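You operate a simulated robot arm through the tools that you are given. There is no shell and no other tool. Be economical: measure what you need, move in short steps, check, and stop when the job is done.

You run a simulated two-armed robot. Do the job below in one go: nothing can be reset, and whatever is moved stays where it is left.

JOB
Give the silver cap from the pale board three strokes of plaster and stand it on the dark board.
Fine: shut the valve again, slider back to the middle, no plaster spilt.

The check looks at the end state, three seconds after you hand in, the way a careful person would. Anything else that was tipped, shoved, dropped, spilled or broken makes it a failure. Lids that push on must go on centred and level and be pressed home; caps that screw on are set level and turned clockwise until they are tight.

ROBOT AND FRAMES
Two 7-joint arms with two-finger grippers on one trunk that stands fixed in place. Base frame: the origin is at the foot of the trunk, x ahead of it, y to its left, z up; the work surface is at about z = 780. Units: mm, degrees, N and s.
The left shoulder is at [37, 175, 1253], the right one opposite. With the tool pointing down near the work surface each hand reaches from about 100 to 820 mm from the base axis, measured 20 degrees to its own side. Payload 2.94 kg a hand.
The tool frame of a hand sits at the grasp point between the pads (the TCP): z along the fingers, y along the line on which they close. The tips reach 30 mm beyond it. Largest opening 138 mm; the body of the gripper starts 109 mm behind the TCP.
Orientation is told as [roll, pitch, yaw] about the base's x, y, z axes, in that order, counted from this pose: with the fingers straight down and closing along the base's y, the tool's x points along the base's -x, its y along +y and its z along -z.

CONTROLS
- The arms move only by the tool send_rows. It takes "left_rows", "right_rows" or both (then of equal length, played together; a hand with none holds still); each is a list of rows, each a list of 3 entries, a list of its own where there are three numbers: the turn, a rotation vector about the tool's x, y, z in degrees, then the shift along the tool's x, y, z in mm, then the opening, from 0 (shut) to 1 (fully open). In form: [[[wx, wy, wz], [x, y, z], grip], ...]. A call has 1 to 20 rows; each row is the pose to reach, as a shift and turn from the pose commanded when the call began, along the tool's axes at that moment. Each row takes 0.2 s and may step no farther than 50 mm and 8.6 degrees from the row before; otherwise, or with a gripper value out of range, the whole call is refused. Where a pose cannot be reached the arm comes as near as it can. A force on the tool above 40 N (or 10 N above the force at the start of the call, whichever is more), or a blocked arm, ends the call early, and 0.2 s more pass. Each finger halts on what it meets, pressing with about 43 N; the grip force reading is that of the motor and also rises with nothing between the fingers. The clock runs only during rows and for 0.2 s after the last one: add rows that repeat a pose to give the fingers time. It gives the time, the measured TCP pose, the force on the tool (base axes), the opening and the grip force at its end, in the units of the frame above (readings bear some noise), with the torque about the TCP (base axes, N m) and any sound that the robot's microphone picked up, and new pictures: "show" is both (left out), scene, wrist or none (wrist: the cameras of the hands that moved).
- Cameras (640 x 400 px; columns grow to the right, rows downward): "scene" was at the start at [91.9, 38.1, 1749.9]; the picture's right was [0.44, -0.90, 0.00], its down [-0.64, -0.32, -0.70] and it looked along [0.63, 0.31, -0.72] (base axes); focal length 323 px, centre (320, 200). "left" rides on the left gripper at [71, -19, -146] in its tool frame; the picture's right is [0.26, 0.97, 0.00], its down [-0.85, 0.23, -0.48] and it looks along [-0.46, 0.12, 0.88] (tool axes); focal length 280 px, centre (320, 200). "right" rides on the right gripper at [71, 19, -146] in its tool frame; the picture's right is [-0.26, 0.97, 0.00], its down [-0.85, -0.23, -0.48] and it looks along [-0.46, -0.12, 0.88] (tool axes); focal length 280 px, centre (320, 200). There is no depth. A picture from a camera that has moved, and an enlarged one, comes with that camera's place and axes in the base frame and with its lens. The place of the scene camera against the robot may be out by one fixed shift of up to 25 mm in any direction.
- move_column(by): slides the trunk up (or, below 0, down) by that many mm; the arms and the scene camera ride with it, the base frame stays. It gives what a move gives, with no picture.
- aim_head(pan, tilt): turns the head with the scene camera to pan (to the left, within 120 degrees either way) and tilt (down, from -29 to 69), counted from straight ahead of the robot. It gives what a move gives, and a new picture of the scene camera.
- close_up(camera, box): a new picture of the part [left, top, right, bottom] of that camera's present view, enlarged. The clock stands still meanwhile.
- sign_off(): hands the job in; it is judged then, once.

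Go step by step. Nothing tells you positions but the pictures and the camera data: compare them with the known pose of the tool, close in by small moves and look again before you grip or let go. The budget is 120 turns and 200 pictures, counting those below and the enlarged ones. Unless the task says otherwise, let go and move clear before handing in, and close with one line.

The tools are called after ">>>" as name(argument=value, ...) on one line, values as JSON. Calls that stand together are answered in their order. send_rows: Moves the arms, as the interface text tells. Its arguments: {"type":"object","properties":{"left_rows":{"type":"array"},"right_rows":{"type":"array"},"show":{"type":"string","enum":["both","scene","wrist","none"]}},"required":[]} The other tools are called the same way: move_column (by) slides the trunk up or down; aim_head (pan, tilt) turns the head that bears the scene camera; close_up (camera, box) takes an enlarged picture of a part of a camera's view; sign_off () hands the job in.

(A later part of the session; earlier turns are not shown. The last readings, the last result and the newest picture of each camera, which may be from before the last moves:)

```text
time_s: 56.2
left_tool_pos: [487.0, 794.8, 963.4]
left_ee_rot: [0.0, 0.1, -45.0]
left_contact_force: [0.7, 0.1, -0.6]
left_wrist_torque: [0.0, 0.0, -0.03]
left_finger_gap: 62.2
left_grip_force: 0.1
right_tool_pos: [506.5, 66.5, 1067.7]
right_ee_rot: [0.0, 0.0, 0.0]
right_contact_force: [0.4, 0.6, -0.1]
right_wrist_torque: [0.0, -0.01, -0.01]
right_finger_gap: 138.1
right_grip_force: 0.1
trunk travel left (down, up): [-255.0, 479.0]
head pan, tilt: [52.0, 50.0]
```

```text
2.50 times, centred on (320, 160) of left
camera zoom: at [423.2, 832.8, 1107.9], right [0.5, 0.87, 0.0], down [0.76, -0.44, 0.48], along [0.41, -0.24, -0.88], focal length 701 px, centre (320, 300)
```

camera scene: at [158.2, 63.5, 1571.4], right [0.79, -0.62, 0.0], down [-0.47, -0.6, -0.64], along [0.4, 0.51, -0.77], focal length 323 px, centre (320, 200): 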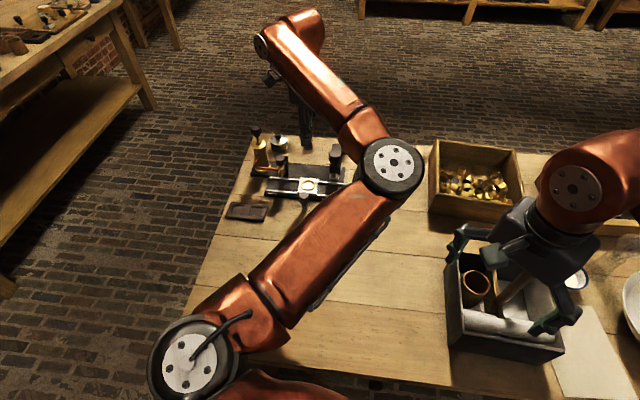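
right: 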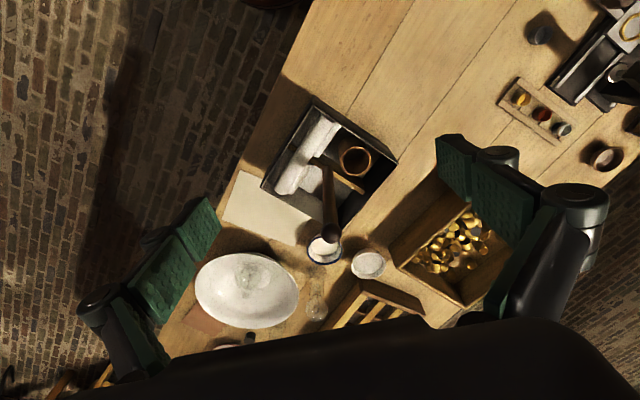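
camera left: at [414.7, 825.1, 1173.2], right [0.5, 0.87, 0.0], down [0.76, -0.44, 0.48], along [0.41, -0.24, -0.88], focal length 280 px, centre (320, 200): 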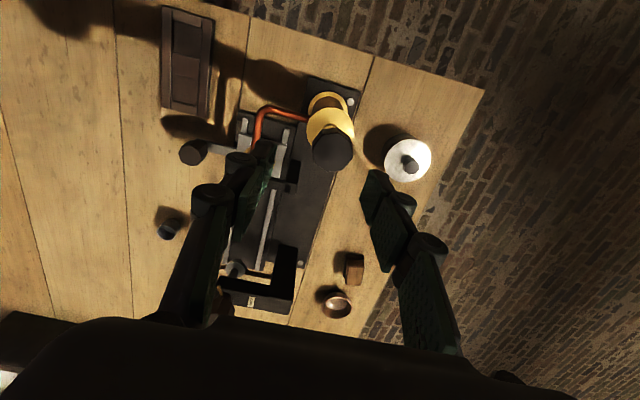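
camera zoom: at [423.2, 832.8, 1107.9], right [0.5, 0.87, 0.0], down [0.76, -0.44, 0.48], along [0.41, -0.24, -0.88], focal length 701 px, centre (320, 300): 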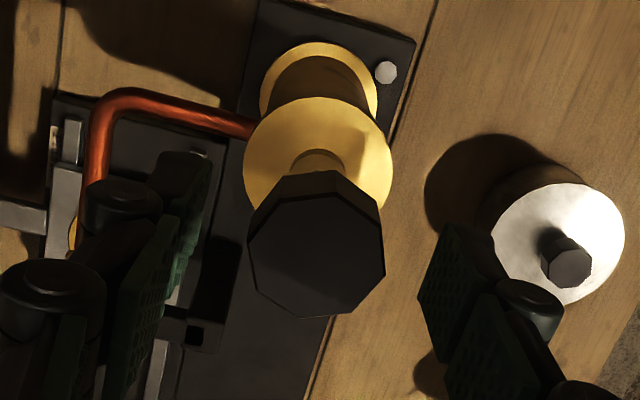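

>>> send_rows(left_rows=[[[0, 0, 0], [-0.8, -0.5, 2], 0.35], [[0, 0, 0], [-0.8, -0.5, 2], 0.25], [[0, 0, 0], [-0.8, -0.5, 2], 0.15], [[0, 0, 0], [-0.8, -0.5, 2], 0.12], [[0, 0, 0], [-0.8, -0.5, 2], 0.12], [[0, 0, 0], [-0.8, -0.5, 2], 0.12]], show="none")

>>> send_rows(left_rows=[[[0, 0, 0], [0, 0, 3], 0.12], [[0, 0, 0], [0, 0, 6], 0.12], [[0, 0, 0], [0, 0, 9], 0.12], [[0, 0, 0], [0, 0, 12], 0.12]], show="none")

>>> close_up(camera="left", box=[220, 80, 420, 240])

```text
time_s: 57.6
left_tool_pos: [487.5, 793.5, 961.6]
left_ee_rot: [0.0, 0.0, -45.0]
left_contact_force: [-4.7, -5.6, -3.7]
left_wrist_torque: [-0.21, 0.08, 0.06]
left_finger_gap: 32.1
left_grip_force: 44.7
right_tool_pos: [505.9, 67.3, 1068.1]
right_ee_rot: [0.0, 0.1, 0.0]
right_contact_force: [-1.1, -1.0, 0.3]
right_wrist_torque: [-0.01, -0.01, -0.01]
right_finger_gap: 138.1
right_grip_force: 0.0
trunk travel left (down, up): [-255.0, 479.0]
head pan, tilt: [52.0, 50.0]
```

```text
time_s: 58.6
left_tool_pos: [487.1, 792.8, 951.7]
left_ee_rot: [0.1, 0.0, -45.0]
left_contact_force: [-4.2, 0.1, 3.1]
left_wrist_torque: [-0.1, 0.05, -0.02]
left_finger_gap: 32.1
left_grip_force: 44.7
right_tool_pos: [505.7, 66.0, 1068.2]
right_ee_rot: [-0.1, 0.1, 0.0]
right_contact_force: [0.2, -0.9, -0.2]
right_wrist_torque: [0.01, 0.0, -0.02]
right_finger_gap: 137.9
right_grip_force: 0.0
trunk travel left (down, up): [-255.0, 479.0]
head pan, tilt: [52.0, 50.0]
```

```text
2.50 times, centred on (320, 160) of left
camera zoom: at [423.2, 830.5, 1095.6], right [0.5, 0.87, 0.0], down [0.76, -0.44, 0.48], along [0.41, -0.24, -0.88], focal length 701 px, centre (320, 300)
```

zoom: 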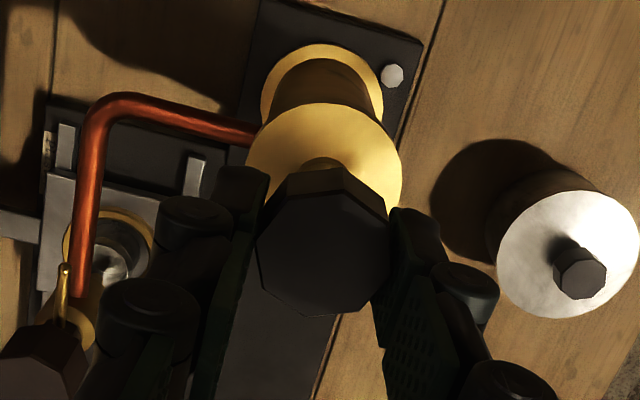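

>>> send_rows(left_rows=[[[0, 0, 0], [0, 0, 4], 0.12], [[0, 0, 0], [0, 0, 8], 0.12], [[0, 0, 0], [0, 0, 12], 0.12], [[0, 0, 0], [0, 0, 16], 0.12]], show="none")

>>> close_up(camera="left", box=[220, 80, 420, 240])

```text
time_s: 59.8
left_tool_pos: [487.6, 792.6, 939.1]
left_ee_rot: [0.8, 0.0, -45.1]
left_contact_force: [-4.4, -3.2, 16.1]
left_wrist_torque: [-0.48, 0.16, -0.05]
left_finger_gap: 32.4
left_grip_force: 44.7
right_tool_pos: [505.0, 63.8, 1068.7]
right_ee_rot: [0.0, 0.0, 0.0]
right_contact_force: [0.1, 1.2, -0.6]
right_wrist_torque: [0.0, -0.03, 0.01]
right_finger_gap: 138.3
right_grip_force: 0.1
trunk travel left (down, up): [-255.0, 479.0]
head pan, tilt: [52.0, 50.0]
heard: click
stopped in row 4 (left hand): the force on the tool passed its limit at 40 N (the readings are from after the stop); the commanded pose is now the measured one
```

```text
2.50 times, centred on (320, 160) of left
camera zoom: at [422.2, 828.7, 1084.7], right [0.5, 0.87, 0.01], down [0.76, -0.44, 0.48], along [0.42, -0.23, -0.88], focal length 701 px, centre (320, 300)
```

zoom: 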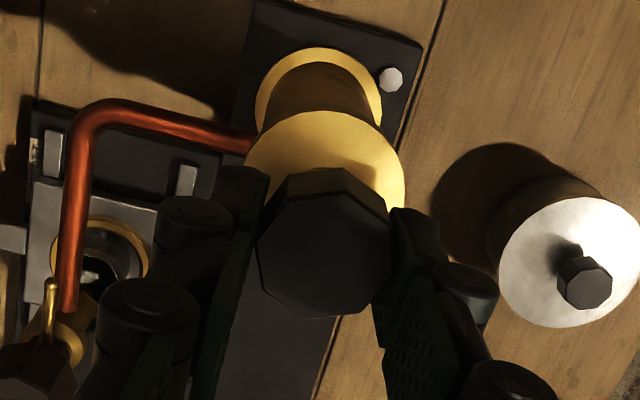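

First stroke clicked at the bottom. I raise the plunger back fully.

>>> send_rows(left_rows=[[[-0.3, 0, 0], [0, 0, -6], 0.12], [[-0.6, 0, 0], [0, 0, -12], 0.12], [[-0.8, 0, 0], [0, 0, -18], 0.12], [[-0.8, 0, 0], [0, 0, -23], 0.12], [[-0.8, 0, 0], [0, 0, -23], 0.12]], show="none")

>>> close_up(camera="left", box=[200, 80, 420, 240])

```text
time_s: 61.0
left_tool_pos: [486.9, 792.1, 961.5]
left_ee_rot: [1.1, 0.1, -45.0]
left_contact_force: [-20.1, -20.3, -7.0]
left_wrist_torque: [-0.59, 0.44, 0.1]
left_finger_gap: 32.3
left_grip_force: 45.3
right_tool_pos: [504.4, 66.3, 1069.1]
right_ee_rot: [0.2, 0.0, 0.1]
right_contact_force: [-0.9, 0.3, 0.6]
right_wrist_torque: [0.05, 0.02, -0.01]
right_finger_gap: 138.1
right_grip_force: 0.1
trunk travel left (down, up): [-255.0, 479.0]
head pan, tilt: [52.0, 50.0]
```

```text
2.50 times, centred on (310, 160) of left
camera zoom: at [421.4, 827.9, 1105.3], right [0.5, 0.87, 0.02], down [0.76, -0.44, 0.48], along [0.43, -0.22, -0.88], focal length 701 px, centre (345, 300)
```

zoom: 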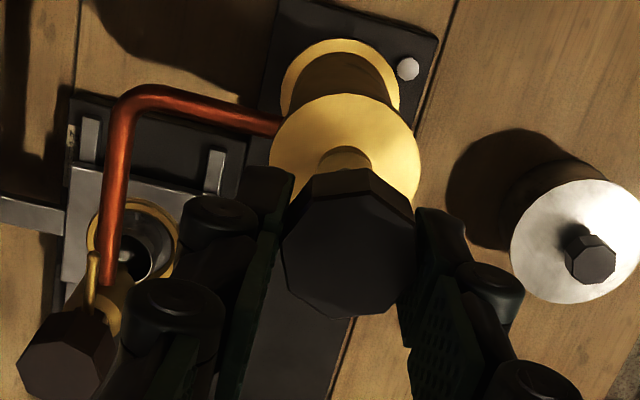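

>>> send_rows(left_rows=[[[0.5, 0, 0], [0, -1, 0], 0.12], [[1.1, 0, 0], [0, -2, 5], 0.12], [[1.1, 0, 0], [0, -2, 10], 0.12], [[1.1, 0, 0], [0, -2, 15], 0.12], [[1.1, 0, 0], [0, -2, 19], 0.12], [[1.1, 0, 0], [0, -2, 22], 0.12], [[1.1, 0, 0], [0, -2, 25], 0.12], [[1.1, 0, 0], [0, -2, 27], 0.12]], show="none")

```text
time_s: 62.8
left_tool_pos: [488.3, 793.2, 939.0]
left_ee_rot: [0.8, 0.2, -45.1]
left_contact_force: [3.1, 4.9, 35.5]
left_wrist_torque: [0.05, 0.22, -0.02]
left_finger_gap: 32.5
left_grip_force: 44.7
right_tool_pos: [504.9, 62.9, 1070.2]
right_ee_rot: [0.1, 0.0, 0.0]
right_contact_force: [-0.1, -0.3, -0.5]
right_wrist_torque: [0.0, -0.03, 0.03]
right_finger_gap: 138.1
right_grip_force: 0.0
trunk travel left (down, up): [-255.0, 479.0]
head pan, tilt: [52.0, 50.0]
heard: click
```

>>> send_rows(left_rows=[[[0, 0, 0], [0, 0, -6], 0.12], [[0, 0, 0], [0, 0, -12], 0.12], [[0, 0, 0], [0, 0, -18], 0.12], [[0, 0, 0], [0, 0, -23], 0.12], [[0, 0, 0], [0, 0, -28], 0.12], [[0, 0, 0], [0, 0, -28], 0.12]], show="none")

>>> close_up(camera="left", box=[200, 80, 420, 240])

```text
time_s: 64.2
left_tool_pos: [486.7, 793.0, 959.5]
left_ee_rot: [0.1, 0.1, -44.9]
left_contact_force: [-2.8, -9.8, -9.1]
left_wrist_torque: [-0.38, -0.19, 0.02]
left_finger_gap: 32.4
left_grip_force: 44.8
right_tool_pos: [505.3, 67.1, 1068.4]
right_ee_rot: [0.1, 0.1, 0.0]
right_contact_force: [0.3, 0.5, -0.3]
right_wrist_torque: [0.01, 0.05, 0.0]
right_finger_gap: 137.7
right_grip_force: 0.0
trunk travel left (down, up): [-255.0, 479.0]
head pan, tilt: [52.0, 50.0]
```

```text
2.50 times, centred on (310, 160) of left
camera zoom: at [423.5, 830.1, 1104.4], right [0.5, 0.87, 0.0], down [0.76, -0.44, 0.48], along [0.41, -0.23, -0.88], focal length 701 px, centre (345, 300)
```

zoom: 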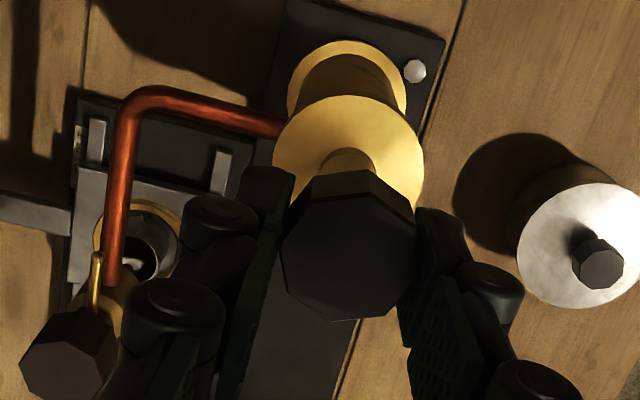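

>>> send_rows(left_rows=[[[0, 0, 0], [0, 0, 5], 0.12], [[0, 0, 0], [0, 0, 10], 0.12], [[0, 0, 0], [0, 0, 15], 0.12], [[0, 0, 0], [0, 0, 20], 0.12], [[0, 0, 0], [0, 0, 23], 0.12], [[0, 0, 0], [0, 0, 26], 0.12], [[0, 0, 0], [0, 0, 28], 0.12]], show="none")

```text
time_s: 65.8
left_tool_pos: [486.9, 792.6, 938.4]
left_ee_rot: [0.8, 0.2, -45.0]
left_contact_force: [7.4, 7.2, 29.7]
left_wrist_torque: [-0.31, -0.38, 0.04]
left_finger_gap: 32.4
left_grip_force: 45.1
right_tool_pos: [504.9, 63.9, 1068.9]
right_ee_rot: [0.1, 0.1, 0.1]
right_contact_force: [0.3, 1.0, 0.1]
right_wrist_torque: [0.0, 0.01, 0.02]
right_finger_gap: 138.0
right_grip_force: 0.0
trunk travel left (down, up): [-255.0, 479.0]
head pan, tilt: [52.0, 50.0]
heard: click
```

Third click. I raise the plunger again, release it and lift clear.

>>> send_rows(left_rows=[[[0, 0, 0], [0, 0, -6], 0.12], [[0, 0, 0], [0, 0, -12], 0.12], [[0, 0, 0], [0, 0, -18], 0.12], [[0, 0, 0], [0, 0, -23], 0.12], [[0, 0, 0], [0, 0, -27], 0.12], [[0, 0, 0], [0, 0, -27], 0.12], [[0, 0, 0], [0, 0, -27], 0.3], [[0, 0, 0], [0, 0, -27], 0.45], [[0, 0, 0], [0, 0, -27], 0.45], [[0, 0, 0], [0, 0, -60], 0.45], [[0, 0, 0], [0, 0, -95], 0.45], [[0, 0, 0], [0, 0, -95], 0.45]], show="wrist")

>>> close_up(camera="left", box=[200, 60, 420, 220])

```text
time_s: 68.4
left_tool_pos: [486.8, 796.3, 1028.2]
left_ee_rot: [0.2, 0.1, -45.1]
left_contact_force: [0.4, 0.8, 0.5]
left_wrist_torque: [-0.02, 0.02, 0.0]
left_finger_gap: 62.0
left_grip_force: 0.1
right_tool_pos: [506.0, 66.7, 1067.2]
right_ee_rot: [0.0, 0.0, 0.0]
right_contact_force: [0.0, -0.9, 0.6]
right_wrist_torque: [-0.04, -0.01, -0.02]
right_finger_gap: 138.0
right_grip_force: 0.1
trunk travel left (down, up): [-255.0, 479.0]
head pan, tilt: [52.0, 50.0]
camera left: at [422.9, 832.7, 1173.3], right [0.5, 0.87, 0.0], down [0.76, -0.44, 0.48], along [0.41, -0.23, -0.88], focal length 280 px, centre (320, 200)
```

left: 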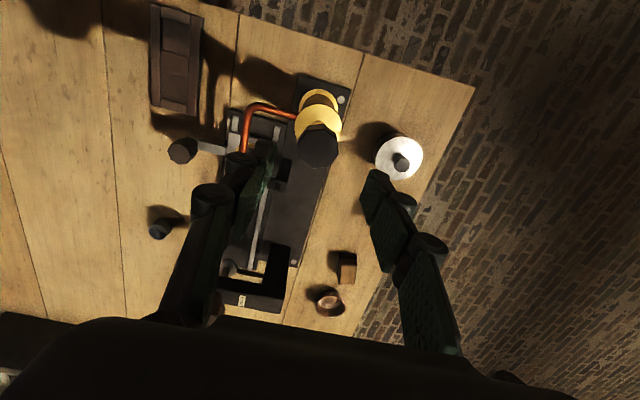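

```text
2.50 times, centred on (310, 140) of left
camera zoom: at [422.9, 832.7, 1173.3], right [0.5, 0.87, 0.0], down [0.76, -0.44, 0.48], along [0.41, -0.23, -0.88], focal length 701 px, centre (345, 350)
```

zoom: 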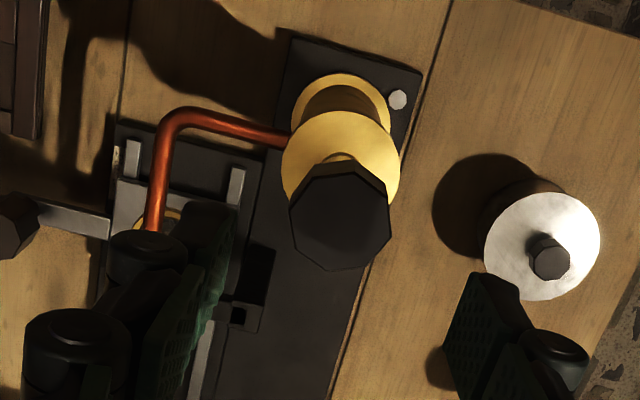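

>>> send_rows(left_rows=[[[0, 0, 0], [-25, -22, 0], 0.4], [[0, 0, 0], [-55, -49, 0], 0.4], [[0, 0, 0], [-86, -76, 0], 0.4], [[0, 0, 0], [-86, -76, 30], 0.4], [[0, 0, 0], [-86, -76, 65], 0.4], [[0, 0, 0], [-86, -76, 98], 0.4], [[0, 0, 0], [-86, -76, 98], 0.4]], show="none")

>>> close_up(camera="left", box=[220, 80, 420, 240])

```text
time_s: 70.0
left_tool_pos: [494.5, 677.4, 928.2]
left_ee_rot: [0.2, 0.1, -45.0]
left_contact_force: [0.2, -0.2, 0.8]
left_wrist_torque: [0.0, 0.0, -0.01]
left_finger_gap: 55.1
left_grip_force: 0.2
right_tool_pos: [505.7, 65.7, 1068.7]
right_ee_rot: [0.0, 0.0, 0.0]
right_contact_force: [0.2, -0.3, 0.3]
right_wrist_torque: [-0.02, -0.03, -0.01]
right_finger_gap: 137.8
right_grip_force: 0.1
trunk travel left (down, up): [-255.0, 479.0]
head pan, tilt: [52.0, 50.0]
```

```text
2.50 times, centred on (320, 160) of left
camera zoom: at [430.6, 715.4, 1074.8], right [0.5, 0.87, 0.01], down [0.76, -0.44, 0.48], along [0.42, -0.23, -0.88], focal length 701 px, centre (320, 300)
```

zoom: 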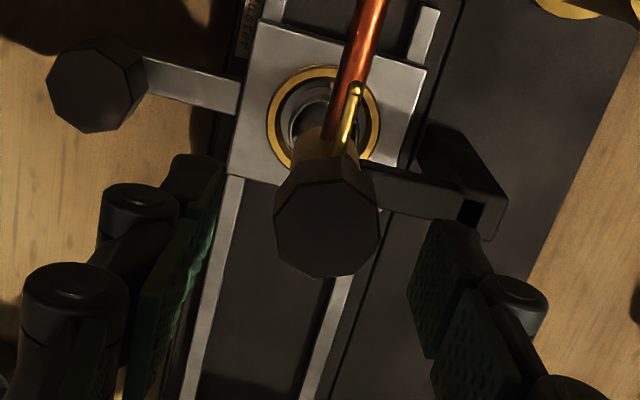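

>>> send_rows(left_rows=[[[0, 0, 0], [2.1, 1, 7], 0.4], [[0, 0, 0], [2.1, 1, 7], 0.3], [[0, 0, 0], [2.1, 1, 7], 0.2], [[0, 0, 0], [2.1, 1, 7], 0.1], [[0, 0, 0], [2.1, 1, 7], 0.1], [[0, 0, 0], [2.1, 1, 7], 0.1], [[0, 0, -7.5], [2.1, 1, 7], 0.1], [[0, 0, -15], [2.1, 1, 7], 0.1], [[0, 0, -22.5], [2.1, 1, 7], 0.1], [[0, 0, -30], [2.1, 1, 7], 0.1], [[0, 0, -37.5], [2.1, 1, 7], 0.1], [[0, 0, -45], [2.1, 1, 7], 0.1], [[0, 0, -52.5], [2.1, 1, 7], 0.1], [[0, 0, -60], [2.1, 1, 7], 0.1], [[0, 0, -67.5], [2.1, 1, 7], 0.1], [[0, 0, -75], [2.1, 1, 7], 0.1], [[0, 0, -82.5], [2.1, 1, 7], 0.1], [[0, 0, -82.5], [2.1, 1, 7], 0.1]], show="none")

>>> close_up(camera="left", box=[220, 80, 420, 240])

```text
time_s: 73.8
left_tool_pos: [493.7, 684.1, 922.2]
left_ee_rot: [0.4, -0.7, 37.6]
left_contact_force: [12.0, 27.9, 22.7]
left_wrist_torque: [0.57, -0.14, -0.04]
left_finger_gap: 27.5
left_grip_force: 45.4
right_tool_pos: [504.8, 66.8, 1067.6]
right_ee_rot: [-0.2, 0.1, 0.0]
right_contact_force: [0.3, -0.9, 0.7]
right_wrist_torque: [-0.02, 0.02, -0.02]
right_finger_gap: 137.8
right_grip_force: 0.1
trunk travel left (down, up): [-255.0, 479.0]
head pan, tilt: [52.0, 50.0]
```

```text
2.50 times, centred on (320, 160) of left
camera zoom: at [449.0, 625.3, 1066.9], right [-0.8, 0.6, 0.0], down [0.53, 0.69, 0.49], along [0.29, 0.39, -0.87], focal length 701 px, centre (320, 300)
```

zoom: 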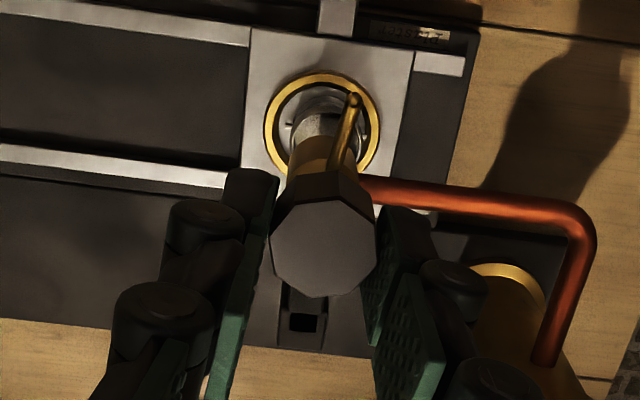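

>>> send_rows(left_rows=[[[0, 0, 0], [-3.3, 1.8, -1.5], 0.1], [[0, 0, -4], [-3.3, 1.8, -1.5], 0.1], [[0, 0, -8], [-3.3, 1.8, -1.5], 0.1], [[0, 0, -11], [-3.3, 1.8, -1.5], 0.1], [[0, 0, -11], [-3.3, 1.8, -1.5], 0.1]], show="none")

>>> close_up(camera="left", box=[220, 80, 420, 240])

```text
time_s: 75.0
left_tool_pos: [492.5, 684.1, 922.9]
left_ee_rot: [0.2, -0.1, 48.6]
left_contact_force: [-4.4, 7.0, 2.8]
left_wrist_torque: [-0.47, 0.68, -0.46]
left_finger_gap: 27.2
left_grip_force: 44.8
right_tool_pos: [505.0, 65.6, 1068.1]
right_ee_rot: [-0.1, 0.1, 0.0]
right_contact_force: [-0.7, 0.3, -0.2]
right_wrist_torque: [0.0, -0.01, -0.01]
right_finger_gap: 138.0
right_grip_force: 0.0
trunk travel left (down, up): [-255.0, 479.0]
head pan, tilt: [52.0, 50.0]
```

```text
2.50 times, centred on (320, 160) of left
camera zoom: at [460.9, 619.4, 1067.4], right [-0.9, 0.44, 0.0], down [0.39, 0.79, 0.48], along [0.21, 0.43, -0.88], focal length 701 px, centre (320, 300)
```

zoom: 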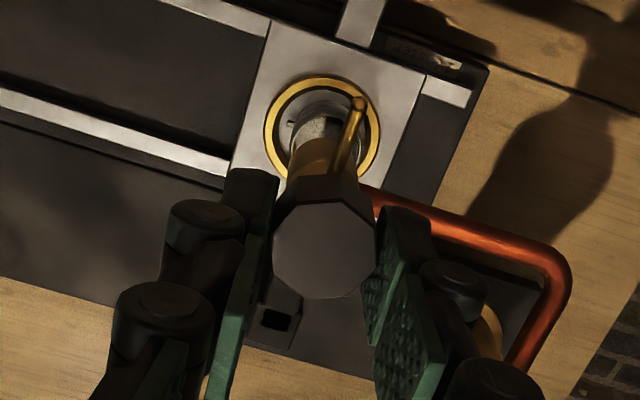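

The valve is shut against its stop. I release it and return to the slider handle.

>>> send_rows(left_rows=[[[0, 0, 2], [0, 0, 0], 0.1], [[0, 0, 2], [0, 0, 0], 0.25], [[0, 0, 2], [0, 0, 0], 0.4], [[0, 0, 2], [0, 0, 0], 0.4], [[0, 0, 3.6], [0, 0, -30], 0.4], [[0, 0, 3.6], [0, 0, -60], 0.4], [[0, 0, 3.6], [30, 1, -60], 0.4], [[0, 0, 3.6], [60, 3, -60], 0.4], [[0, 0, 3.6], [79, 4, -50], 0.4], [[0, 0, 3.6], [79, 4, -10], 0.4], [[0, 0, 3.6], [79, 4, 30], 0.4], [[0, 0, 3.6], [79, 4, 50], 0.4], [[0, 0, 3.6], [79, 4, 50], 0.4]], show="wrist")

>>> close_up(camera="left", box=[220, 100, 420, 260])

```text
time_s: 77.8
left_tool_pos: [442.4, 626.7, 872.3]
left_ee_rot: [0.0, -0.3, 45.0]
left_contact_force: [-0.8, -0.1, -0.8]
left_wrist_torque: [0.01, 0.02, -0.03]
left_finger_gap: 55.2
left_grip_force: 0.0
right_tool_pos: [505.1, 65.2, 1068.7]
right_ee_rot: [-0.1, 0.1, 0.0]
right_contact_force: [-0.5, 0.6, -0.7]
right_wrist_torque: [0.0, 0.06, 0.01]
right_finger_gap: 137.7
right_grip_force: 0.1
trunk travel left (down, up): [-255.0, 479.0]
head pan, tilt: [52.0, 50.0]
camera left: at [404.6, 564.7, 1017.0], right [-0.87, 0.5, 0.0], down [0.44, 0.76, 0.48], along [0.24, 0.42, -0.88], focal length 280 px, centre (320, 200)
```

left: 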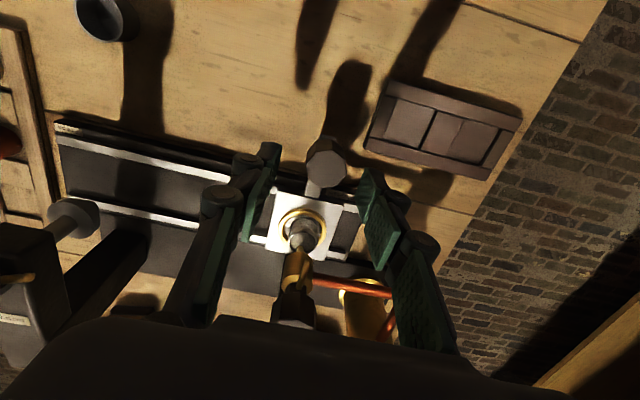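

```text
2.50 times, centred on (320, 180) of left
camera zoom: at [404.6, 564.7, 1017.0], right [-0.87, 0.5, 0.0], down [0.44, 0.76, 0.48], along [0.24, 0.42, -0.88], focal length 701 px, centre (320, 250)
```

zoom: 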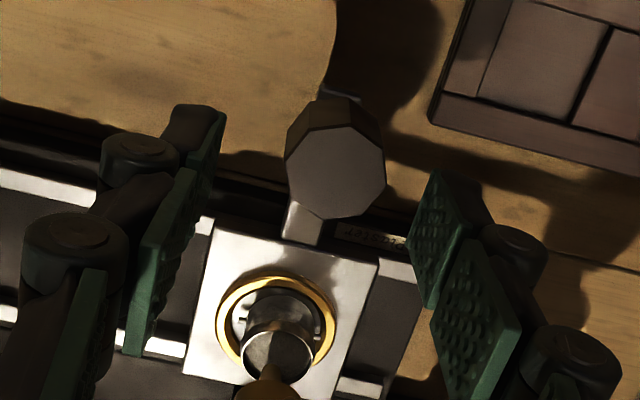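

>>> send_rows(left_rows=[[[0, 0, 0], [2, 3.8, 10], 0.4], [[0, 0, 0], [2.2, 3.8, 19], 0.4], [[0, 0, 0], [2.2, 3.8, 19], 0.3], [[0, 0, 0], [2.2, 3.8, 19], 0.2], [[0, 0, 0], [2.2, 3.8, 19], 0.1], [[0, 0, 0], [2.2, 3.8, 19], 0.1], [[0, 0, 0], [2.2, 3.8, 19], 0.1]], show="none")

>>> close_up(camera="left", box=[220, 120, 420, 280])

```text
time_s: 79.4
left_tool_pos: [437.9, 628.1, 853.4]
left_ee_rot: [-0.1, -0.2, 44.8]
left_contact_force: [4.2, -11.6, -5.2]
left_wrist_torque: [0.18, -0.44, -0.05]
left_finger_gap: 27.0
left_grip_force: 45.4
right_tool_pos: [505.9, 64.2, 1068.3]
right_ee_rot: [0.0, 0.1, 0.0]
right_contact_force: [0.1, -0.5, -0.4]
right_wrist_torque: [-0.01, -0.01, 0.0]
right_finger_gap: 137.6
right_grip_force: 0.1
trunk travel left (down, up): [-255.0, 479.0]
head pan, tilt: [52.0, 50.0]
```

```text
2.50 times, centred on (320, 200) of left
camera zoom: at [400.1, 565.6, 998.1], right [-0.87, 0.5, 0.0], down [0.44, 0.76, 0.48], along [0.24, 0.41, -0.88], focal length 701 px, centre (320, 200)
```

zoom: 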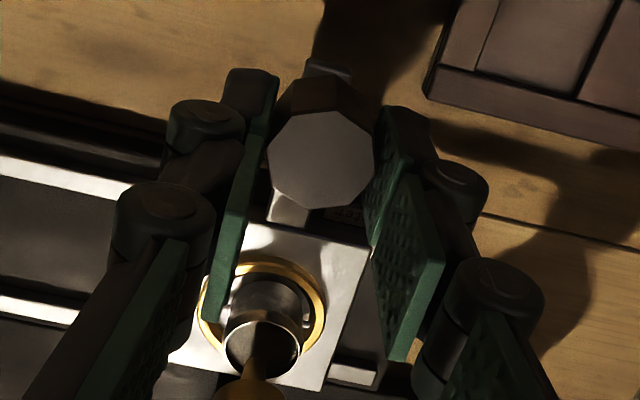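

>>> send_rows(left_rows=[[[0, 0, 0], [0, -4, 0], 0.1], [[0, 0, 0], [0, -10, 0], 0.1], [[0, 0, 0], [0, -17, 0], 0.1], [[0, 0, 0], [0, -25, 0], 0.1], [[0, 0, 0], [0, -33, 0], 0.1], [[0, 0, 0], [0, -41, 0], 0.1], [[0, 0, 0], [0, -49, 0], 0.1], [[0, 0, 0], [0, -57, 0], 0.1], [[0, 0, 0], [0, -65, 0], 0.1], [[0, 0, 0], [0, -71, 0], 0.1], [[0, 0, 0], [0, -76, 0], 0.1], [[0, 0, 0], [0, -79.5, 0], 0.1], [[0, 0, 0], [0, -79.5, 0], 0.1], [[0, 0, 0], [0, -79.5, 0], 0.1]], show="wrist")

>>> close_up(camera="left", box=[220, 120, 420, 280])

```text
time_s: 82.4
left_tool_pos: [492.4, 574.6, 854.4]
left_ee_rot: [0.0, -0.3, 44.8]
left_contact_force: [0.5, 0.7, 0.2]
left_wrist_torque: [0.25, -0.28, 0.02]
left_finger_gap: 27.4
left_grip_force: 45.3
right_tool_pos: [507.0, 65.6, 1067.6]
right_ee_rot: [0.0, 0.0, 0.0]
right_contact_force: [-0.1, -0.2, 0.4]
right_wrist_torque: [0.03, -0.05, 0.01]
right_finger_gap: 138.0
right_grip_force: 0.0
trunk travel left (down, up): [-255.0, 479.0]
head pan, tilt: [52.0, 50.0]
camera left: at [454.6, 510.7, 998.0], right [-0.87, 0.5, 0.0], down [0.44, 0.76, 0.48], along [0.24, 0.42, -0.88], focal length 280 px, centre (320, 200)
```

left: 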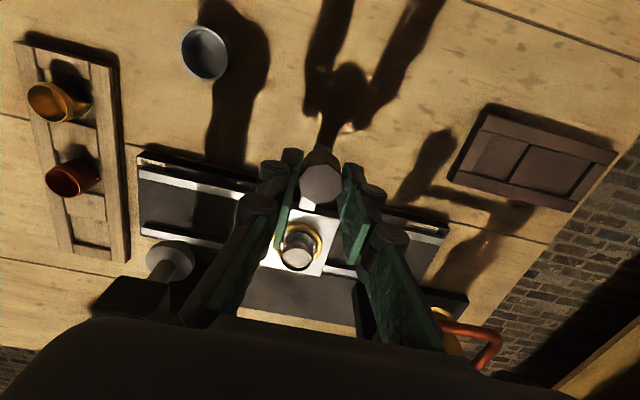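

```text
2.50 times, centred on (320, 200) of left
camera zoom: at [454.6, 510.7, 998.0], right [-0.87, 0.5, 0.0], down [0.44, 0.76, 0.48], along [0.24, 0.42, -0.88], focal length 701 px, centre (320, 200)
```

zoom: 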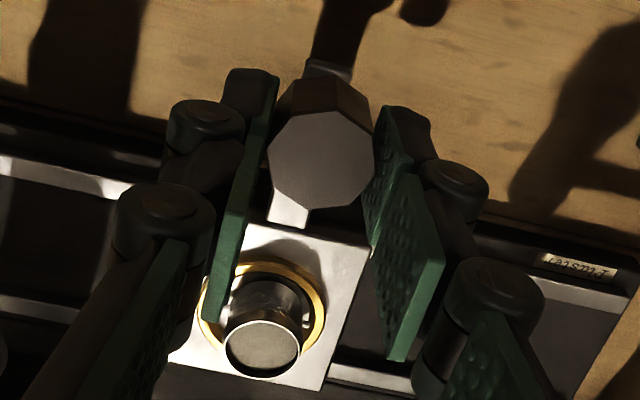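

>>> send_rows(left_rows=[[[0, 0, 0], [0, -1, 0], 0.1], [[0, 0, 0], [0, -1.8, 0], 0.1], [[0, 0, 0], [0, -1.8, 0], 0.1], [[0, 0, 0], [0, -1.8, 0], 0.1]], show="none")

>>> close_up(camera="left", box=[220, 120, 420, 280])

```text
time_s: 83.4
left_tool_pos: [493.4, 571.6, 853.1]
left_ee_rot: [0.1, -0.2, 44.9]
left_contact_force: [3.0, 2.0, 0.6]
left_wrist_torque: [-0.05, 0.03, -0.06]
left_finger_gap: 27.5
left_grip_force: 44.8
right_tool_pos: [506.5, 67.0, 1067.7]
right_ee_rot: [0.0, 0.1, 0.0]
right_contact_force: [-0.2, -0.6, 0.3]
right_wrist_torque: [-0.01, 0.03, 0.0]
right_finger_gap: 138.0
right_grip_force: 0.0
trunk travel left (down, up): [-255.0, 479.0]
head pan, tilt: [52.0, 50.0]
```

```text
2.50 times, centred on (320, 200) of left
camera zoom: at [456.5, 508.8, 998.0], right [-0.87, 0.5, 0.0], down [0.44, 0.76, 0.48], along [0.24, 0.42, -0.88], focal length 701 px, centre (320, 200)
```

zoom: 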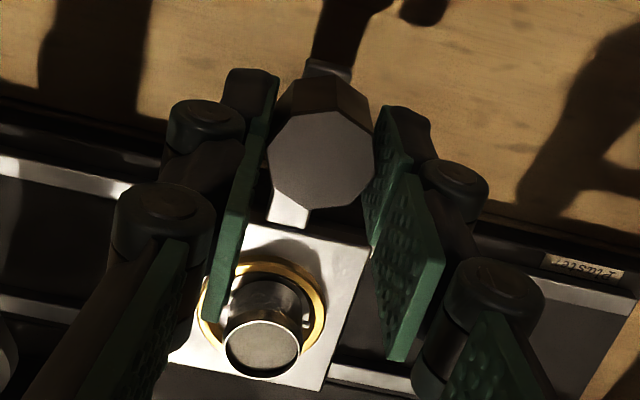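

The slider is back in the middle, with the cap full of plaster. I release the handle and turn the hand to fetch the cap.

>>> send_rows(left_rows=[[[0, 0, 0], [0, 0, 0], 0.25], [[0, 0, 0], [0, 0, 0], 0.4], [[0, 0, 0], [0, 0, 0], 0.4], [[0, 0, 0], [0, 0, 0], 0.4], [[0, 0, 0], [0, 0, -40], 0.4], [[0, 0, 0], [0, 0, -85], 0.4], [[0, 0, 0], [0, 0, -125], 0.4], [[0, 0, 8.2], [-10, 0, -125], 0.38], [[0, 0, 16.4], [-20, 0, -125], 0.36], [[0, 0, 24.6], [-30, 0, -125], 0.36], [[0, 0, 32.8], [-40, 0, -125], 0.36], [[0, 0, 41], [-50, 0, -125], 0.36], [[0, 0, 49.2], [-60, 0, -125], 0.36], [[0, 0, 57.4], [-68, 0, -125], 0.36], [[0, 0, 65.6], [-75, 0, -125], 0.36], [[0, 0, 73.8], [-78.5, -2, -125], 0.36], [[0, 0, 82], [-78.5, -2, -125], 0.36], [[0, 0, 90], [-78.5, -2, -125], 0.36], [[0, 0, 90], [-78.5, -2, -90], 0.36], [[0, 0, 90], [-78.5, -2, -60], 0.36]], show="both")

>>> close_up(camera="left", box=[220, 60, 420, 220])

```text
time_s: 87.6
left_tool_pos: [550.8, 626.3, 913.7]
left_ee_rot: [0.2, 0.1, -45.2]
left_contact_force: [1.1, 0.9, 0.3]
left_wrist_torque: [0.0, 0.01, -0.01]
left_finger_gap: 49.8
left_grip_force: 0.1
right_tool_pos: [506.6, 65.6, 1067.7]
right_ee_rot: [0.0, 0.1, 0.0]
right_contact_force: [0.1, 0.1, 0.1]
right_wrist_torque: [-0.03, -0.02, -0.02]
right_finger_gap: 138.0
right_grip_force: 0.1
trunk travel left (down, up): [-255.0, 479.0]
head pan, tilt: [52.0, 50.0]
camera scene: at [158.7, 63.1, 1571.3], right [0.79, -0.62, 0.0], down [-0.47, -0.6, -0.64], along [0.4, 0.51, -0.77], focal length 323 px, centre (320, 200)
camera left: at [486.4, 662.3, 1057.9], right [0.5, 0.87, 0.01], down [0.76, -0.44, 0.47], along [0.41, -0.23, -0.88], focal length 280 px, centre (320, 200)
```

scene: 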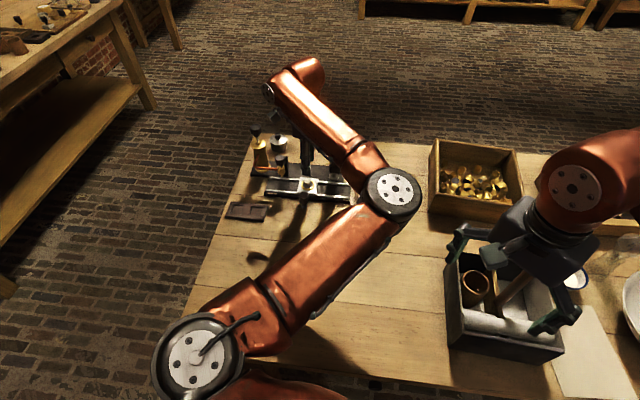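
left: 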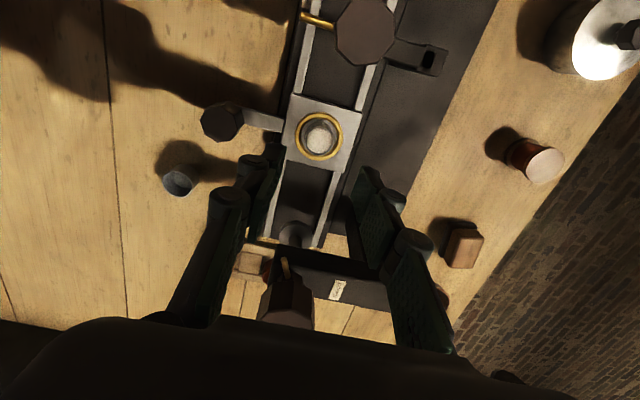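

```text
2.50 times, centred on (320, 140) of left
camera zoom: at [486.4, 662.3, 1057.9], right [0.5, 0.87, 0.01], down [0.76, -0.44, 0.47], along [0.41, -0.23, -0.88], focal length 701 px, centre (320, 350)
```

zoom: 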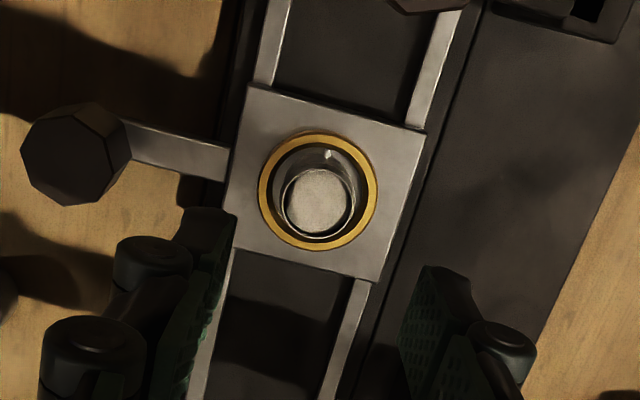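

>>> send_rows(left_rows=[[[0, 0, 0], [1, 0, 35], 0.36], [[0, 0, 0], [1, 0, 60], 0.36], [[0, 0, 0], [1, 0, 71], 0.36], [[0, 0, 0], [1, 0, 71], 0.36], [[0, 0, 0], [1, 0, 71], 0.28], [[0, 0, 0], [1, 0, 71], 0.2], [[0, 0, 0], [1, 0, 71], 0.12], [[0, 0, 0], [1, 0, 71], 0.12], [[0, 0, 0], [1, 0, 71], 0.12]], show="none")

>>> close_up(camera="left", box=[260, 110, 380, 220])

```text
time_s: 89.6
left_tool_pos: [546.3, 626.5, 841.9]
left_ee_rot: [0.3, 0.2, -45.1]
left_contact_force: [0.3, -0.6, -0.1]
left_wrist_torque: [-0.03, -0.02, -0.01]
left_finger_gap: 21.6
left_grip_force: 43.1
right_tool_pos: [505.8, 66.1, 1068.6]
right_ee_rot: [0.0, 0.1, 0.0]
right_contact_force: [0.1, -0.7, 0.6]
right_wrist_torque: [0.01, 0.01, 0.02]
right_finger_gap: 138.2
right_grip_force: 0.1
trunk travel left (down, up): [-255.0, 479.0]
head pan, tilt: [52.0, 50.0]
```

```text
3.64 times, centred on (320, 165) of left
camera zoom: at [483.5, 663.5, 986.6], right [0.5, 0.87, 0.01], down [0.76, -0.44, 0.48], along [0.41, -0.23, -0.88], focal length 1020 px, centre (320, 327)
```

zoom: 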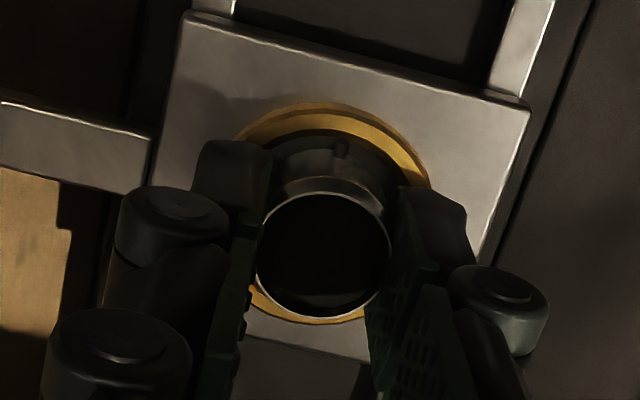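

>>> send_rows(left_rows=[[[0, 0, 0], [0, 0, -5], 0.12], [[0, 0, 0], [0, 0, -15], 0.12], [[0, 0, 0], [0, 0, -35], 0.12], [[0, 0, 0], [0, 0, -65], 0.12], [[0, 0, 0], [0, 0, -100], 0.12], [[0, 0, 0], [0, 0, -130], 0.12], [[0, 0, 0], [5, -4, -150], 0.12], [[0, 0, 0], [20, -17, -150], 0.12], [[0, 0, 0], [42, -37, -150], 0.12], [[0, 0, 0], [67, -58, -150], 0.12], [[0, 0, 0], [92, -80, -150], 0.12], [[0, 0, 0], [113, -98, -150], 0.12], [[0, 0, 0], [125, -109, -150], 0.12], [[0, 0, 0], [130, -113, -150], 0.12], [[0, 0, 0], [130, -113, -150], 0.12]], show="wrist")

>>> close_up(camera="left", box=[220, 50, 420, 210])

```text
time_s: 92.8
left_tool_pos: [376.0, 638.9, 993.4]
left_ee_rot: [0.3, 0.1, -45.1]
left_contact_force: [0.7, 0.0, 0.2]
left_wrist_torque: [-0.03, 0.03, -0.01]
left_finger_gap: 21.6
left_grip_force: 42.5
right_tool_pos: [506.1, 65.9, 1068.0]
right_ee_rot: [0.1, 0.1, 0.0]
right_contact_force: [0.3, -0.6, 0.3]
right_wrist_torque: [-0.01, 0.01, 0.03]
right_finger_gap: 138.1
right_grip_force: 0.1
trunk travel left (down, up): [-255.0, 479.0]
head pan, tilt: [52.0, 50.0]
camera left: at [312.9, 675.9, 1137.0], right [0.5, 0.87, 0.01], down [0.76, -0.44, 0.47], along [0.41, -0.23, -0.88], focal length 280 px, centre (320, 200)
```

left: 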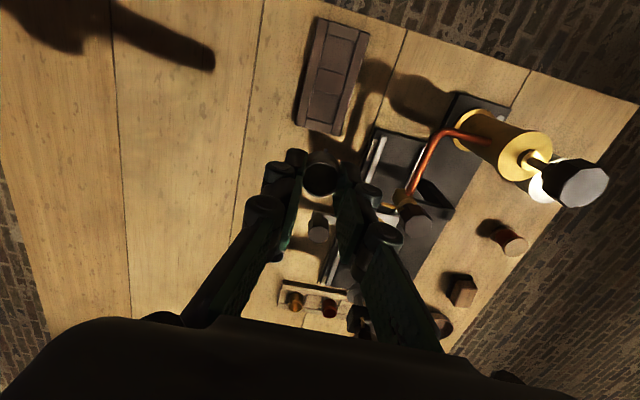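

```text
2.50 times, centred on (320, 130) of left
camera zoom: at [312.9, 675.9, 1137.0], right [0.5, 0.87, 0.01], down [0.76, -0.44, 0.47], along [0.41, -0.23, -0.88], focal length 701 px, centre (320, 375)
```

zoom: 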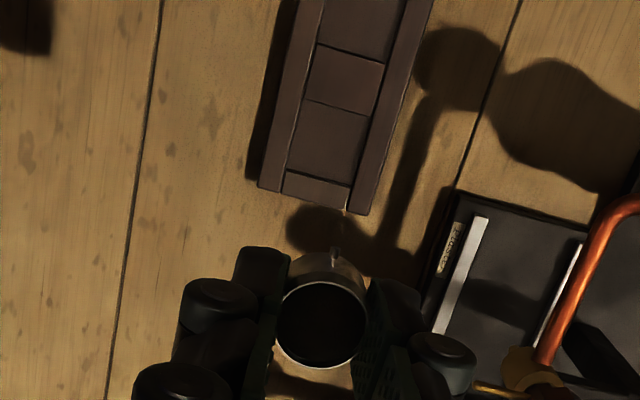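

>>> send_rows(left_rows=[[[0, 0, 0], [6, 1, 10], 0.12], [[0, 0, 0], [12.7, 2, 30], 0.12], [[0, 0, 0], [12.7, 2, 65], 0.12], [[0, 0, 0], [12.7, 2, 100], 0.12], [[0, 0, 0], [12.7, 2, 125], 0.12], [[0, 0, 0], [12.7, 2, 138], 0.12], [[0, 0, 0], [12.7, 2, 138], 0.12]], show="wrist")

>>> close_up(camera="left", box=[240, 70, 400, 200])

```text
time_s: 94.4
left_tool_pos: [369.0, 650.6, 854.6]
left_ee_rot: [0.3, 0.1, -45.1]
left_contact_force: [0.3, 1.0, -0.5]
left_wrist_torque: [-0.03, -0.01, 0.03]
left_finger_gap: 21.5
left_grip_force: 43.2
right_tool_pos: [505.5, 65.5, 1069.0]
right_ee_rot: [-0.1, 0.0, 0.0]
right_contact_force: [-0.6, 0.6, 0.4]
right_wrist_torque: [0.0, 0.01, -0.01]
right_finger_gap: 137.6
right_grip_force: 0.0
trunk travel left (down, up): [-255.0, 479.0]
head pan, tilt: [52.0, 50.0]
camera left: at [305.5, 688.5, 999.7], right [0.5, 0.87, 0.01], down [0.76, -0.44, 0.48], along [0.41, -0.23, -0.88], focal length 280 px, centre (320, 200)
```

left: 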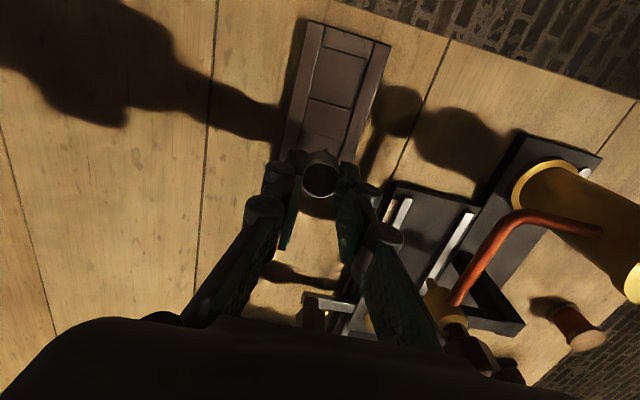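

```text
3.08 times, centred on (320, 135) of left
camera zoom: at [305.5, 688.5, 999.7], right [0.5, 0.87, 0.01], down [0.76, -0.44, 0.48], along [0.41, -0.23, -0.88], focal length 863 px, centre (320, 400)
```

zoom: 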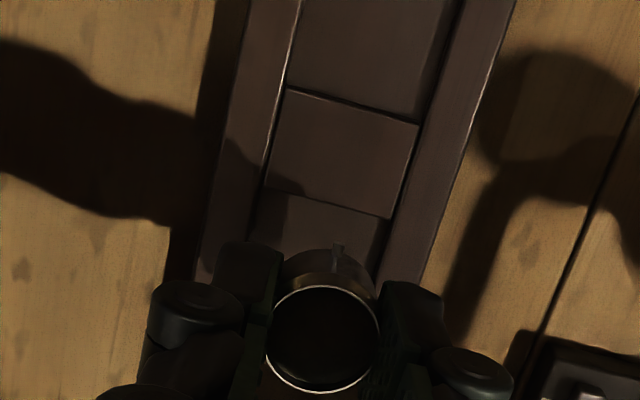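

>>> send_rows(left_rows=[[[0, 0, 0], [-3, -1, 5], 0.12], [[0, 0, 0], [-5.5, -2.1, 12], 0.12], [[0, 0, 0], [-5.5, -2.1, 18], 0.12], [[0, 0, 0], [-5.5, -2.1, 18], 0.12]], show="none")

>>> close_up(camera="left", box=[240, 80, 400, 210])

>>> close_up(camera="scene", box=[210, 170, 290, 230])

```text
time_s: 95.4
left_tool_pos: [373.2, 643.8, 835.9]
left_ee_rot: [0.4, 0.0, -45.0]
left_contact_force: [0.3, 0.1, 0.0]
left_wrist_torque: [0.01, 0.01, -0.02]
left_finger_gap: 21.3
left_grip_force: 43.1
right_tool_pos: [504.7, 65.6, 1067.3]
right_ee_rot: [0.0, 0.0, 0.0]
right_contact_force: [-0.5, 0.2, 0.6]
right_wrist_torque: [0.0, -0.05, -0.01]
right_finger_gap: 137.9
right_grip_force: 0.1
trunk travel left (down, up): [-255.0, 479.0]
head pan, tilt: [52.0, 50.0]
```

```text
3.08 times, centred on (320, 145) of left
camera zoom: at [309.8, 680.8, 981.9], right [0.5, 0.87, 0.01], down [0.76, -0.44, 0.48], along [0.41, -0.23, -0.88], focal length 863 px, centre (320, 369)
```

zoom: 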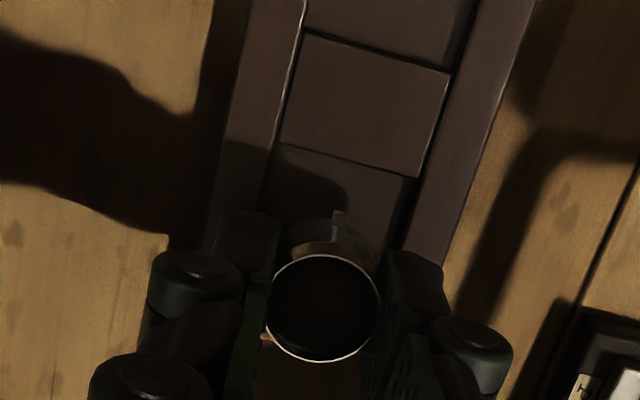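

```text
6.67 times, centred on (250, 200) of scene
camera zoom: at [158.2, 62.7, 1571.4], right [0.79, -0.62, 0.0], down [-0.47, -0.6, -0.64], along [0.4, 0.51, -0.77], focal length 2152 px, centre (787, 200)
```

zoom: 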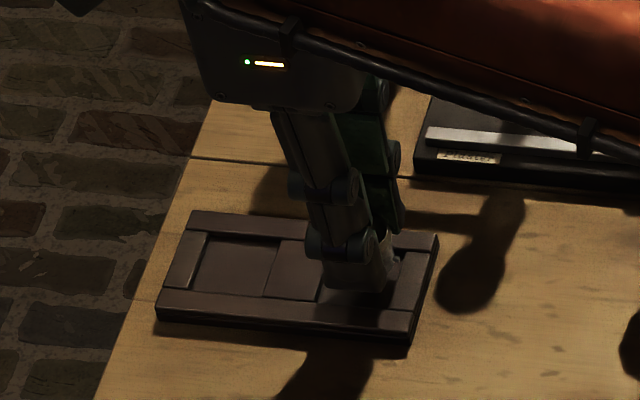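

>>> send_rows(left_rows=[[[0, 0, 0], [1.6, 0.5, 0], 0.12], [[0, 0, 0], [3.2, 1.1, 0], 0.12], [[0, 0, 0], [3.2, 1.1, 0], 0.12], [[0, 0, 0], [3.2, 1.1, 0], 0.12]], show="none")

>>> close_up(camera="left", box=[240, 80, 400, 210])

>>> close_up(camera="scene", box=[240, 190, 280, 220])

```text
time_s: 96.4
left_tool_pos: [370.2, 646.8, 838.0]
left_ee_rot: [0.3, 0.1, -45.1]
left_contact_force: [0.8, 0.5, -0.1]
left_wrist_torque: [0.01, -0.01, 0.02]
left_finger_gap: 21.9
left_grip_force: 42.7
right_tool_pos: [505.0, 66.3, 1068.2]
right_ee_rot: [0.0, 0.1, -0.1]
right_contact_force: [0.6, 0.3, 0.8]
right_wrist_torque: [-0.01, -0.01, -0.03]
right_finger_gap: 138.0
right_grip_force: 0.1
trunk travel left (down, up): [-255.0, 479.0]
head pan, tilt: [52.0, 50.0]
```

```text
3.08 times, centred on (320, 145) of left
camera zoom: at [307.5, 683.9, 982.1], right [0.5, 0.87, 0.01], down [0.76, -0.44, 0.48], along [0.41, -0.23, -0.88], focal length 863 px, centre (320, 369)
```

zoom: 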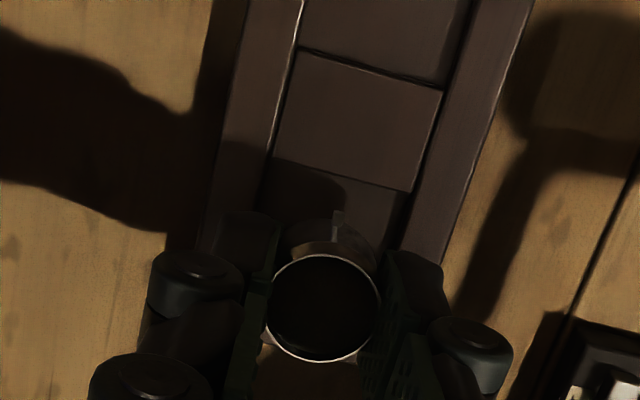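

```text
13.33 times, centred on (260, 205) of scene
camera zoom: at [158.3, 62.8, 1571.4], right [0.79, -0.62, 0.0], down [-0.47, -0.6, -0.64], along [0.4, 0.51, -0.77], focal length 4304 px, centre (1120, 133)
```

zoom: 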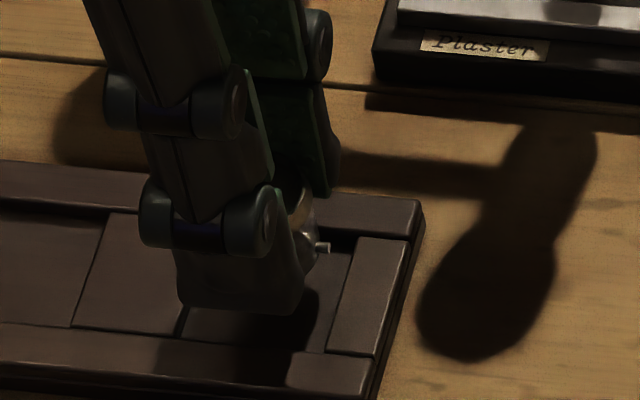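

>>> send_rows(left_rows=[[[0, 0, 0], [0, 0, 4], 0.12], [[0, 0, 0], [0, 0, 8], 0.12], [[0, 0, 0], [0, 0, 11], 0.12], [[0, 0, 0], [0, 0, 11], 0.12]], show="none")

>>> close_up(camera="left", box=[240, 80, 400, 210])

>>> close_up(camera="scene", box=[240, 190, 280, 220])

```text
time_s: 97.4
left_tool_pos: [371.3, 647.5, 825.9]
left_ee_rot: [0.3, 0.0, -45.1]
left_contact_force: [-0.8, -0.3, -0.2]
left_wrist_torque: [0.0, -0.02, -0.04]
left_finger_gap: 21.6
left_grip_force: 43.1
right_tool_pos: [506.2, 66.7, 1069.0]
right_ee_rot: [0.1, 0.1, 0.1]
right_contact_force: [0.6, -0.1, -0.2]
right_wrist_torque: [0.0, 0.02, 0.01]
right_finger_gap: 137.9
right_grip_force: 0.0
trunk travel left (down, up): [-255.0, 479.0]
head pan, tilt: [52.0, 50.0]
```

```text
3.08 times, centred on (320, 145) of left
camera zoom: at [307.8, 684.4, 971.1], right [0.5, 0.87, 0.01], down [0.76, -0.44, 0.48], along [0.41, -0.23, -0.88], focal length 863 px, centre (320, 369)
```

zoom: 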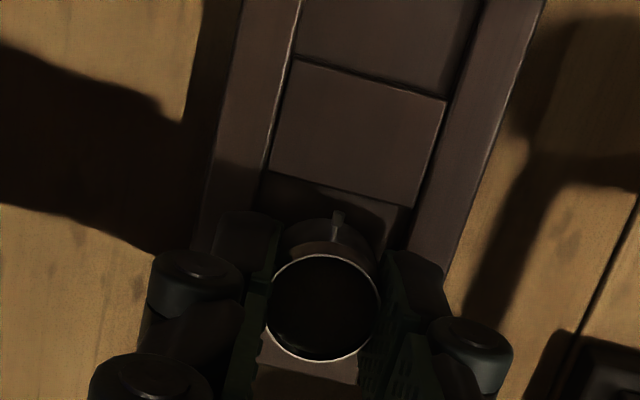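

```text
13.33 times, centred on (260, 205) of scene
camera zoom: at [158.3, 62.8, 1571.4], right [0.79, -0.62, 0.0], down [-0.47, -0.6, -0.64], along [0.4, 0.51, -0.77], focal length 4304 px, centre (1120, 133)
```

zoom: 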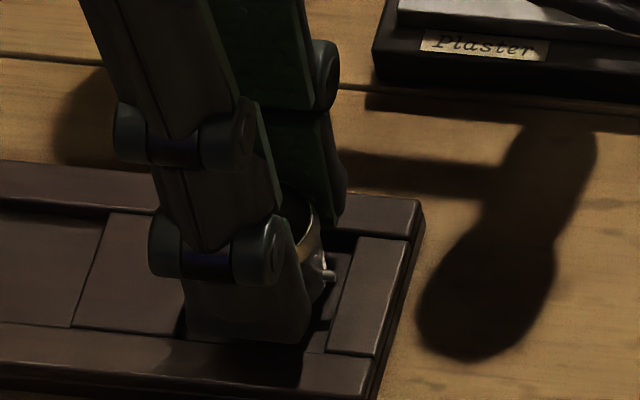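

>>> send_rows(left_rows=[[[0, 0, 0], [0, 0, 2], 0.12], [[0, 0, 0], [0, 0, 4], 0.12], [[0, 0, 0], [0, 0, 5.5], 0.12], [[0, 0, 0], [0, 0, 5.5], 0.12]], show="none")

```text
time_s: 98.4
left_tool_pos: [371.7, 646.9, 822.2]
left_ee_rot: [0.3, 0.1, -45.0]
left_contact_force: [-0.1, -0.4, 2.8]
left_wrist_torque: [-0.02, 0.02, 0.0]
left_finger_gap: 21.6
left_grip_force: 43.2
right_tool_pos: [505.7, 65.5, 1067.7]
right_ee_rot: [0.0, 0.1, 0.1]
right_contact_force: [0.5, 0.2, 0.5]
right_wrist_torque: [-0.01, 0.01, 0.0]
right_finger_gap: 138.1
right_grip_force: 0.0
trunk travel left (down, up): [-255.0, 479.0]
head pan, tilt: [52.0, 50.0]
```

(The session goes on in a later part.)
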